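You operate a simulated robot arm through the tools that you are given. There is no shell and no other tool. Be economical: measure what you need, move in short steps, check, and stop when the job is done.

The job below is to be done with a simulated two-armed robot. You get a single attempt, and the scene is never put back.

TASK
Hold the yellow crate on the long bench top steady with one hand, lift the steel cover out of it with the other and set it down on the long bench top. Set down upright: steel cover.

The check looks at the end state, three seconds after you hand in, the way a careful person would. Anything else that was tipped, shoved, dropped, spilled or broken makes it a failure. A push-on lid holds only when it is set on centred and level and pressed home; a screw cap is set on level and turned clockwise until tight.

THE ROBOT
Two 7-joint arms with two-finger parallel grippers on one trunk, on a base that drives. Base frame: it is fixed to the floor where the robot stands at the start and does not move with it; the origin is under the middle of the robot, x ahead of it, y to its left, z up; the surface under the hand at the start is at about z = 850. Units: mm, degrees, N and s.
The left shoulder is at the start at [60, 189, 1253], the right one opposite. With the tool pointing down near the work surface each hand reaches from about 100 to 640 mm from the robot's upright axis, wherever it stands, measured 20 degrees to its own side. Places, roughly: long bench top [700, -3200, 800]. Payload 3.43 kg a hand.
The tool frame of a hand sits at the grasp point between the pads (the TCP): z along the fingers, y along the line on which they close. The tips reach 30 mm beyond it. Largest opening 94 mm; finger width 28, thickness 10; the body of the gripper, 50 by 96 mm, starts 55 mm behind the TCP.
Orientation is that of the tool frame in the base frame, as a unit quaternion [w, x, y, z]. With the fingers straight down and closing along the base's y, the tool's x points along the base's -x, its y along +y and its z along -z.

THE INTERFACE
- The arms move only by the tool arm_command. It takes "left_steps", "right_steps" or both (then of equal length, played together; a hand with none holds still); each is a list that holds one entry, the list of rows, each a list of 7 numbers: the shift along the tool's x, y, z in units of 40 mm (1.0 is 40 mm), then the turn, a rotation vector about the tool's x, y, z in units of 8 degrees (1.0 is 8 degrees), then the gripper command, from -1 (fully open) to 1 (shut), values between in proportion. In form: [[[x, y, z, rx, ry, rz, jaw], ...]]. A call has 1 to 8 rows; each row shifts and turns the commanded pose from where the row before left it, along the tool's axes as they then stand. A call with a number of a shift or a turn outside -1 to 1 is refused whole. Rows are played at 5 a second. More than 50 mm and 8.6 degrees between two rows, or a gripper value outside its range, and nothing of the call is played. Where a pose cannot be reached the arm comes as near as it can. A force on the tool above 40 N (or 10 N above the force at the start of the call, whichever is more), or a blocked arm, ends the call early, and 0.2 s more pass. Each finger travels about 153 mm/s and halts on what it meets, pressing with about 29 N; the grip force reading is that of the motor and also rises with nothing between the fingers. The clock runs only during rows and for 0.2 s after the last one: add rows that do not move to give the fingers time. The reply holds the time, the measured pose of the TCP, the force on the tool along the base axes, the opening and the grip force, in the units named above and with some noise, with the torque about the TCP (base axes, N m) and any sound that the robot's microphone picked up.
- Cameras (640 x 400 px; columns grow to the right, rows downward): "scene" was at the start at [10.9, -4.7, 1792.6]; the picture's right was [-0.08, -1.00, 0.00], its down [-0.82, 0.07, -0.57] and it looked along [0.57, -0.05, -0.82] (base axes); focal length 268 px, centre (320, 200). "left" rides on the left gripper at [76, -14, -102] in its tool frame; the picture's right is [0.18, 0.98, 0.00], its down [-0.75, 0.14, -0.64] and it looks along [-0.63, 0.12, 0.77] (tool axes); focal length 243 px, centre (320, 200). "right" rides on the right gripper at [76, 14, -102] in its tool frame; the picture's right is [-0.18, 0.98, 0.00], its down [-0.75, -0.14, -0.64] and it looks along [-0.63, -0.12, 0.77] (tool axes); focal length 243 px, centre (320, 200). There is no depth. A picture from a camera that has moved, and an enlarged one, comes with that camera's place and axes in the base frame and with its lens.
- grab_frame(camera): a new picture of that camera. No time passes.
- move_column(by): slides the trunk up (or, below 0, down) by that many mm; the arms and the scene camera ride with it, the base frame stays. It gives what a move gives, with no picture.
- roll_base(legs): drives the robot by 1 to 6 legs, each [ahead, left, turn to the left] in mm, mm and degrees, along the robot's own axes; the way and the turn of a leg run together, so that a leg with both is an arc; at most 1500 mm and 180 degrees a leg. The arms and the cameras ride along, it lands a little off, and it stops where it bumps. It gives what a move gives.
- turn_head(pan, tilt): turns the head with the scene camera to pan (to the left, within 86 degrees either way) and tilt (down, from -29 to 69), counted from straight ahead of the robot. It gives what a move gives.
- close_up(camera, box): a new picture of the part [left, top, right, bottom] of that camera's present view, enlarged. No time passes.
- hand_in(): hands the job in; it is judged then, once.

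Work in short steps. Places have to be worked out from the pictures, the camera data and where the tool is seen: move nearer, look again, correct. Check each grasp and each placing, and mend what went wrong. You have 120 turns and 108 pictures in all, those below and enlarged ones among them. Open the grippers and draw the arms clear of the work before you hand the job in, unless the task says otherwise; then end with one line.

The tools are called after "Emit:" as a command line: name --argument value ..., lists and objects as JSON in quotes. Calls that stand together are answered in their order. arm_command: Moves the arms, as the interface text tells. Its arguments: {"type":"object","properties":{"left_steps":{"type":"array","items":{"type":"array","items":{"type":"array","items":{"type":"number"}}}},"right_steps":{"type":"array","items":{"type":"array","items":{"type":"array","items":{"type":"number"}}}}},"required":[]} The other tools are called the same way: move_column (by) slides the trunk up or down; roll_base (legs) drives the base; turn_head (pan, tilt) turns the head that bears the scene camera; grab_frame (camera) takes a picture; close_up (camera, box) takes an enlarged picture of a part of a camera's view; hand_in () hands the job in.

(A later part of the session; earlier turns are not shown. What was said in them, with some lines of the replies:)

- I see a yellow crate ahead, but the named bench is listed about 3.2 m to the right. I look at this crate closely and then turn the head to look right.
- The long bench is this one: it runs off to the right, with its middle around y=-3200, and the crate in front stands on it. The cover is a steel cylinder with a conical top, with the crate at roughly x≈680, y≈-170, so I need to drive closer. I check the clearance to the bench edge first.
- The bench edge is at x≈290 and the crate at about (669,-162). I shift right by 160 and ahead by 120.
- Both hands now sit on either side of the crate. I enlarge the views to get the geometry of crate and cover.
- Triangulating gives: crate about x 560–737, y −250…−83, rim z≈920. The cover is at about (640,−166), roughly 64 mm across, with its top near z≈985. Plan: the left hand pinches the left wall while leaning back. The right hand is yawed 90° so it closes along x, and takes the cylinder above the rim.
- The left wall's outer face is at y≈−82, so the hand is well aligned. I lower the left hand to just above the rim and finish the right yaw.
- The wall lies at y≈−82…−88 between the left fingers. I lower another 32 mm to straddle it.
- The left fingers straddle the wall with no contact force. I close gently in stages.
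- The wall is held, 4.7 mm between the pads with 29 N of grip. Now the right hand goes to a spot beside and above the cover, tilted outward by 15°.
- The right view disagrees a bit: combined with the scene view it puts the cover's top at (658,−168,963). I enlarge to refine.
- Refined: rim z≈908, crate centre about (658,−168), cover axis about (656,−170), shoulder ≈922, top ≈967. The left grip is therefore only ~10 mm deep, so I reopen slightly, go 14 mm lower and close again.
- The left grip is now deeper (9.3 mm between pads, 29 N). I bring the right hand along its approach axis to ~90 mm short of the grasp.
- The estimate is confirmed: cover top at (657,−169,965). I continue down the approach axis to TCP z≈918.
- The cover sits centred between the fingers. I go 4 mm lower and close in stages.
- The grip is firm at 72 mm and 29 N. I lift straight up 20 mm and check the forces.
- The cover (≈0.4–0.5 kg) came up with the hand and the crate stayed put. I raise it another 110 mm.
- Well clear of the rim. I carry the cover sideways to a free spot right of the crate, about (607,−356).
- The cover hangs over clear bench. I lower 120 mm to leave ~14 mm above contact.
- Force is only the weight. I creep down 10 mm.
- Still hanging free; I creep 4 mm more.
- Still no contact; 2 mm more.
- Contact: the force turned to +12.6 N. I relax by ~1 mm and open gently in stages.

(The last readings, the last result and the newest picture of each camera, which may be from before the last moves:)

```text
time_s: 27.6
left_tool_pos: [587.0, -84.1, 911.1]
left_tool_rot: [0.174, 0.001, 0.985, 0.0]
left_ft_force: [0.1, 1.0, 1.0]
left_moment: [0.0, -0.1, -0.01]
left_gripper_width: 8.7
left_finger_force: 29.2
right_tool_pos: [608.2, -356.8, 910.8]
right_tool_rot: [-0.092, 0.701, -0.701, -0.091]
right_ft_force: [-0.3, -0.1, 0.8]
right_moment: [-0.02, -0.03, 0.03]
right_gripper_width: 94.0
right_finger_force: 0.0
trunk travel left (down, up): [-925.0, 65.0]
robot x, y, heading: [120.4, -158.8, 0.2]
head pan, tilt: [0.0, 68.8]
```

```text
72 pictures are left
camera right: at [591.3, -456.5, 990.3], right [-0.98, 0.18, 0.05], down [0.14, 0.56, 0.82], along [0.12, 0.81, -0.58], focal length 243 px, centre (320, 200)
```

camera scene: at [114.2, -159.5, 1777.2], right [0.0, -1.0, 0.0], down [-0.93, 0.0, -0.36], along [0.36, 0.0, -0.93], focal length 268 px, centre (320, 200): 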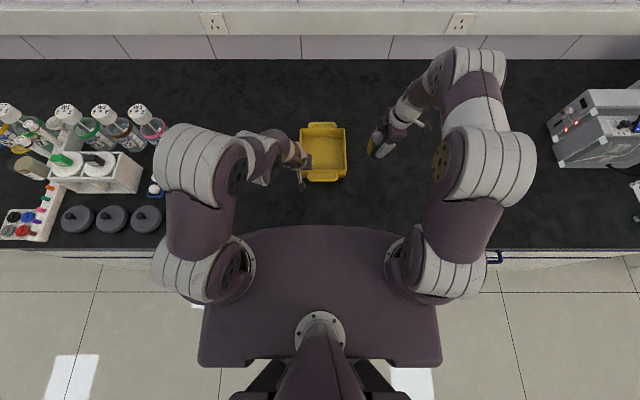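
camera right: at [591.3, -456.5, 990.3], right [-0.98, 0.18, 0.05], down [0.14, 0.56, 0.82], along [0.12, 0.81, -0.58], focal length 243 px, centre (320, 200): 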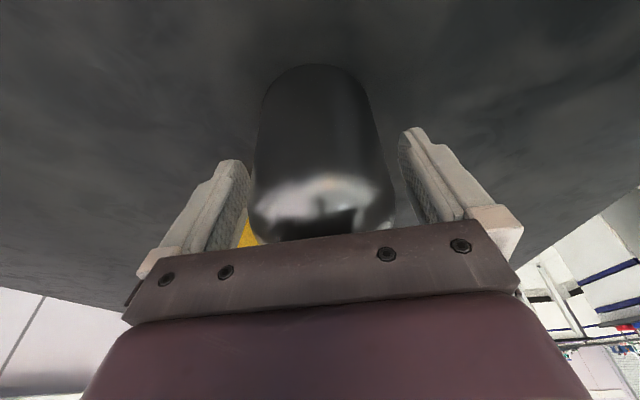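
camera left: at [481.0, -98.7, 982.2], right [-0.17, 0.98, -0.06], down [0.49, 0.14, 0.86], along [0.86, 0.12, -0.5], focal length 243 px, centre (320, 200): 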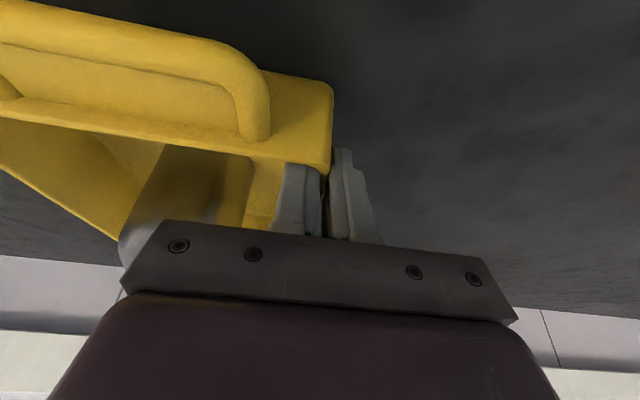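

The cover stands free between the fingers. I withdraw the right hand back along its approach axis.

Emit:
arm_command --right_steps '[[[0, 0, -0.4, 0, 0, 0, -1], [0, 0, -0.6, 0, 0, 0, -1], [0, 0, -0.8, 0, 0, 0, -1], [0, 0, -0.9, 0, 0, 0, -1], [0, 0, -0.9, 0, 0, 0, -1], [0, 0, -0.9, 0, 0, 0, -1], [0, 0, -0.9, 0, 0, 0, -1]]]'

Emit:
grab_frame --camera "right"

Emit:
close_up --camera "scene" --box '[290, 90, 440, 200]'

```text
time_s: 29.1
left_tool_pos: [586.4, -85.6, 911.1]
left_tool_rot: [0.174, 0.0, 0.985, 0.0]
left_ft_force: [-1.6, 0.3, 2.2]
left_moment: [0.0, -0.07, 0.05]
left_gripper_width: 9.0
left_finger_force: 29.1
right_tool_pos: [605.7, -411.9, 1119.9]
right_tool_rot: [0.093, -0.701, 0.701, 0.092]
right_ft_force: [-0.3, 0.8, 0.2]
right_moment: [0.03, 0.0, 0.0]
right_gripper_width: 93.8
right_finger_force: 0.0
trunk travel left (down, up): [-925.0, 65.0]
robot x, y, heading: [122.1, -161.0, 0.3]
head pan, tilt: [0.0, 68.8]
```

```text
71 pictures are left
camera right: at [590.1, -512.3, 1199.2], right [-0.98, 0.18, 0.05], down [0.14, 0.56, 0.82], along [0.12, 0.81, -0.58], focal length 243 px, centre (320, 200)
```

right: 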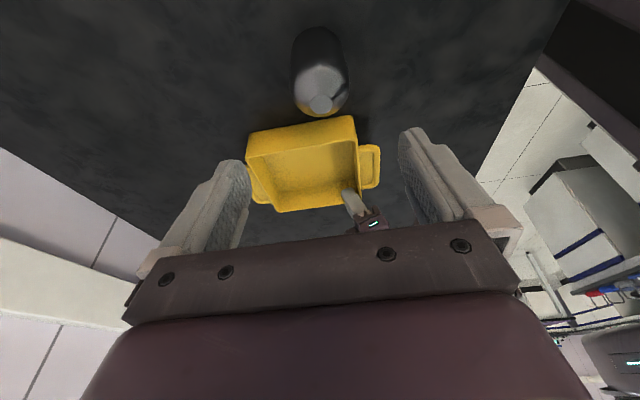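

```text
3.64 times, centred on (365, 145) of scene
camera zoom: at [113.7, -159.3, 1777.1], right [0.0, -1.0, 0.0], down [-0.93, 0.0, -0.36], along [0.36, 0.0, -0.93], focal length 976 px, centre (156, 400)
```

zoom: 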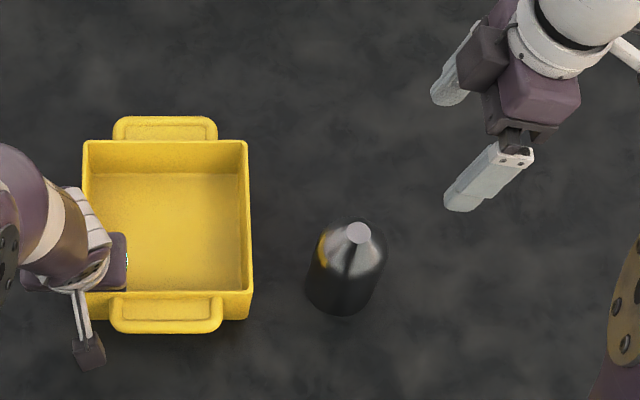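

The cover stands upright on the bench, away from the crate. Now I open the left gripper slightly and raise it straight up off the wall.

Emit:
arm_command --left_steps '[[[0, 0, 0, 0, 0, 0, 0.75], [0, 0, 0, 0, 0, 0, 0.6], [0, 0, 0, 0, 0, 0, 0.5], [0, 0, 0, 0, 0, 0, 0.5], [-0.086, 0, -0.235, 0, 0, 0, 0.5], [-0.171, 0, -0.47, 0, 0, 0, 0.5], [-0.257, 0, -0.705, 0, 0, 0, 0.5], [-0.257, 0, -0.705, 0, 0, 0, 0.5]]]'

Emit:
grab_frame --camera "left"

```text
time_s: 30.9
left_tool_pos: [586.8, -83.4, 1001.6]
left_tool_rot: [0.174, 0.0, 0.985, 0.0]
left_ft_force: [0.8, -0.3, -0.7]
left_moment: [0.0, 0.0, 0.0]
left_gripper_width: 23.8
left_finger_force: 0.1
right_tool_pos: [605.6, -412.7, 1120.1]
right_tool_rot: [-0.091, 0.701, -0.701, -0.093]
right_ft_force: [0.3, 0.2, -0.3]
right_moment: [-0.03, 0.0, -0.02]
right_gripper_width: 94.0
right_finger_force: 0.1
trunk travel left (down, up): [-925.0, 65.0]
robot x, y, heading: [119.4, -159.4, 0.0]
head pan, tilt: [0.0, 68.8]
```

```text
69 pictures are left
camera left: at [480.1, -98.9, 1071.7], right [-0.17, 0.98, -0.06], down [0.49, 0.14, 0.86], along [0.86, 0.12, -0.5], focal length 243 px, centre (320, 200)
```

left: 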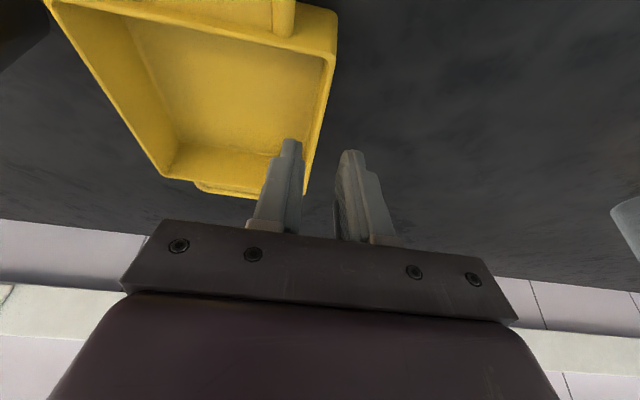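

The left hand is clear of the wall. I draw both arms up and away and open the left gripper fully.

Emit:
arm_command --left_steps '[[[0, 0, -0.9, 0, 0, 0, 0.5], [0, 0, -0.9, 0, 0, 0, 0], [0, 0, -0.9, 0, 0, 0, -1], [0, 0, -0.9, 0, 0, 0, -1], [0, 0, -0.9, 0, 0, 0, -1]]]' --right_steps '[[[0.3, 0, -0.6, 0, 0, 0, -1], [0.3, 0, -0.6, 0, 0, 0, -1], [0.3, 0, -0.6, 0, 0, 0, -1], [0, 0, 0, 0, 0, 0, -1], [0, 0, 0, 0, 0, 0, -1]]]'

Emit:
grab_frame --camera "scene"

Emit:
close_up --camera "scene" --box '[280, 90, 420, 200]'

```text
time_s: 32.1
left_tool_pos: [523.7, -87.3, 1171.7]
left_tool_rot: [0.173, -0.001, 0.985, 0.0]
left_ft_force: [0.5, -0.2, -0.2]
left_moment: [-0.02, 0.0, 0.02]
left_gripper_width: 94.0
left_finger_force: 0.1
right_tool_pos: [605.0, -466.1, 1180.5]
right_tool_rot: [-0.093, 0.701, -0.701, -0.092]
right_ft_force: [0.0, 0.1, -0.9]
right_moment: [0.01, 0.01, -0.03]
right_gripper_width: 94.1
right_finger_force: 0.0
trunk travel left (down, up): [-925.0, 65.0]
robot x, y, heading: [115.6, -160.1, -0.1]
head pan, tilt: [0.0, 68.8]
```

```text
68 pictures are left
camera scene: at [112.4, -158.9, 1777.1], right [0.0, -1.0, 0.0], down [-0.93, 0.0, -0.36], along [0.36, 0.0, -0.93], focal length 268 px, centre (320, 200)
```

scene: 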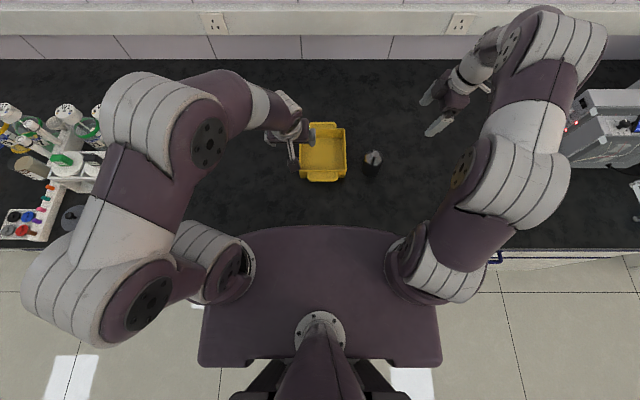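

```text
3.64 times, centred on (350, 145) of scene
camera zoom: at [112.4, -158.9, 1777.1], right [0.0, -1.0, 0.0], down [-0.93, 0.0, -0.36], along [0.36, 0.0, -0.93], focal length 976 px, centre (211, 400)
```

zoom: 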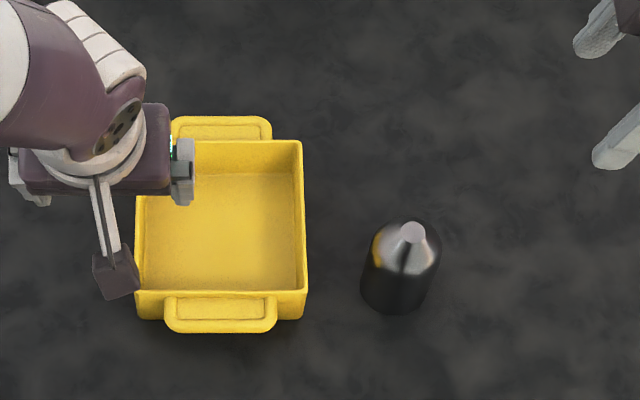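

The crate is level and in its place, the cover stands upright on the bench, and both hands are open and clear. I hand in.

Emit:
hand_in

```text
The job is handed in.
```

The steel cover is out of the yellow crate and standing upright on the long bench top. The left hand held the crate through the lift; gripping it had slid it a few millimetres. Both grippers are open and clear, and the job is handed in.
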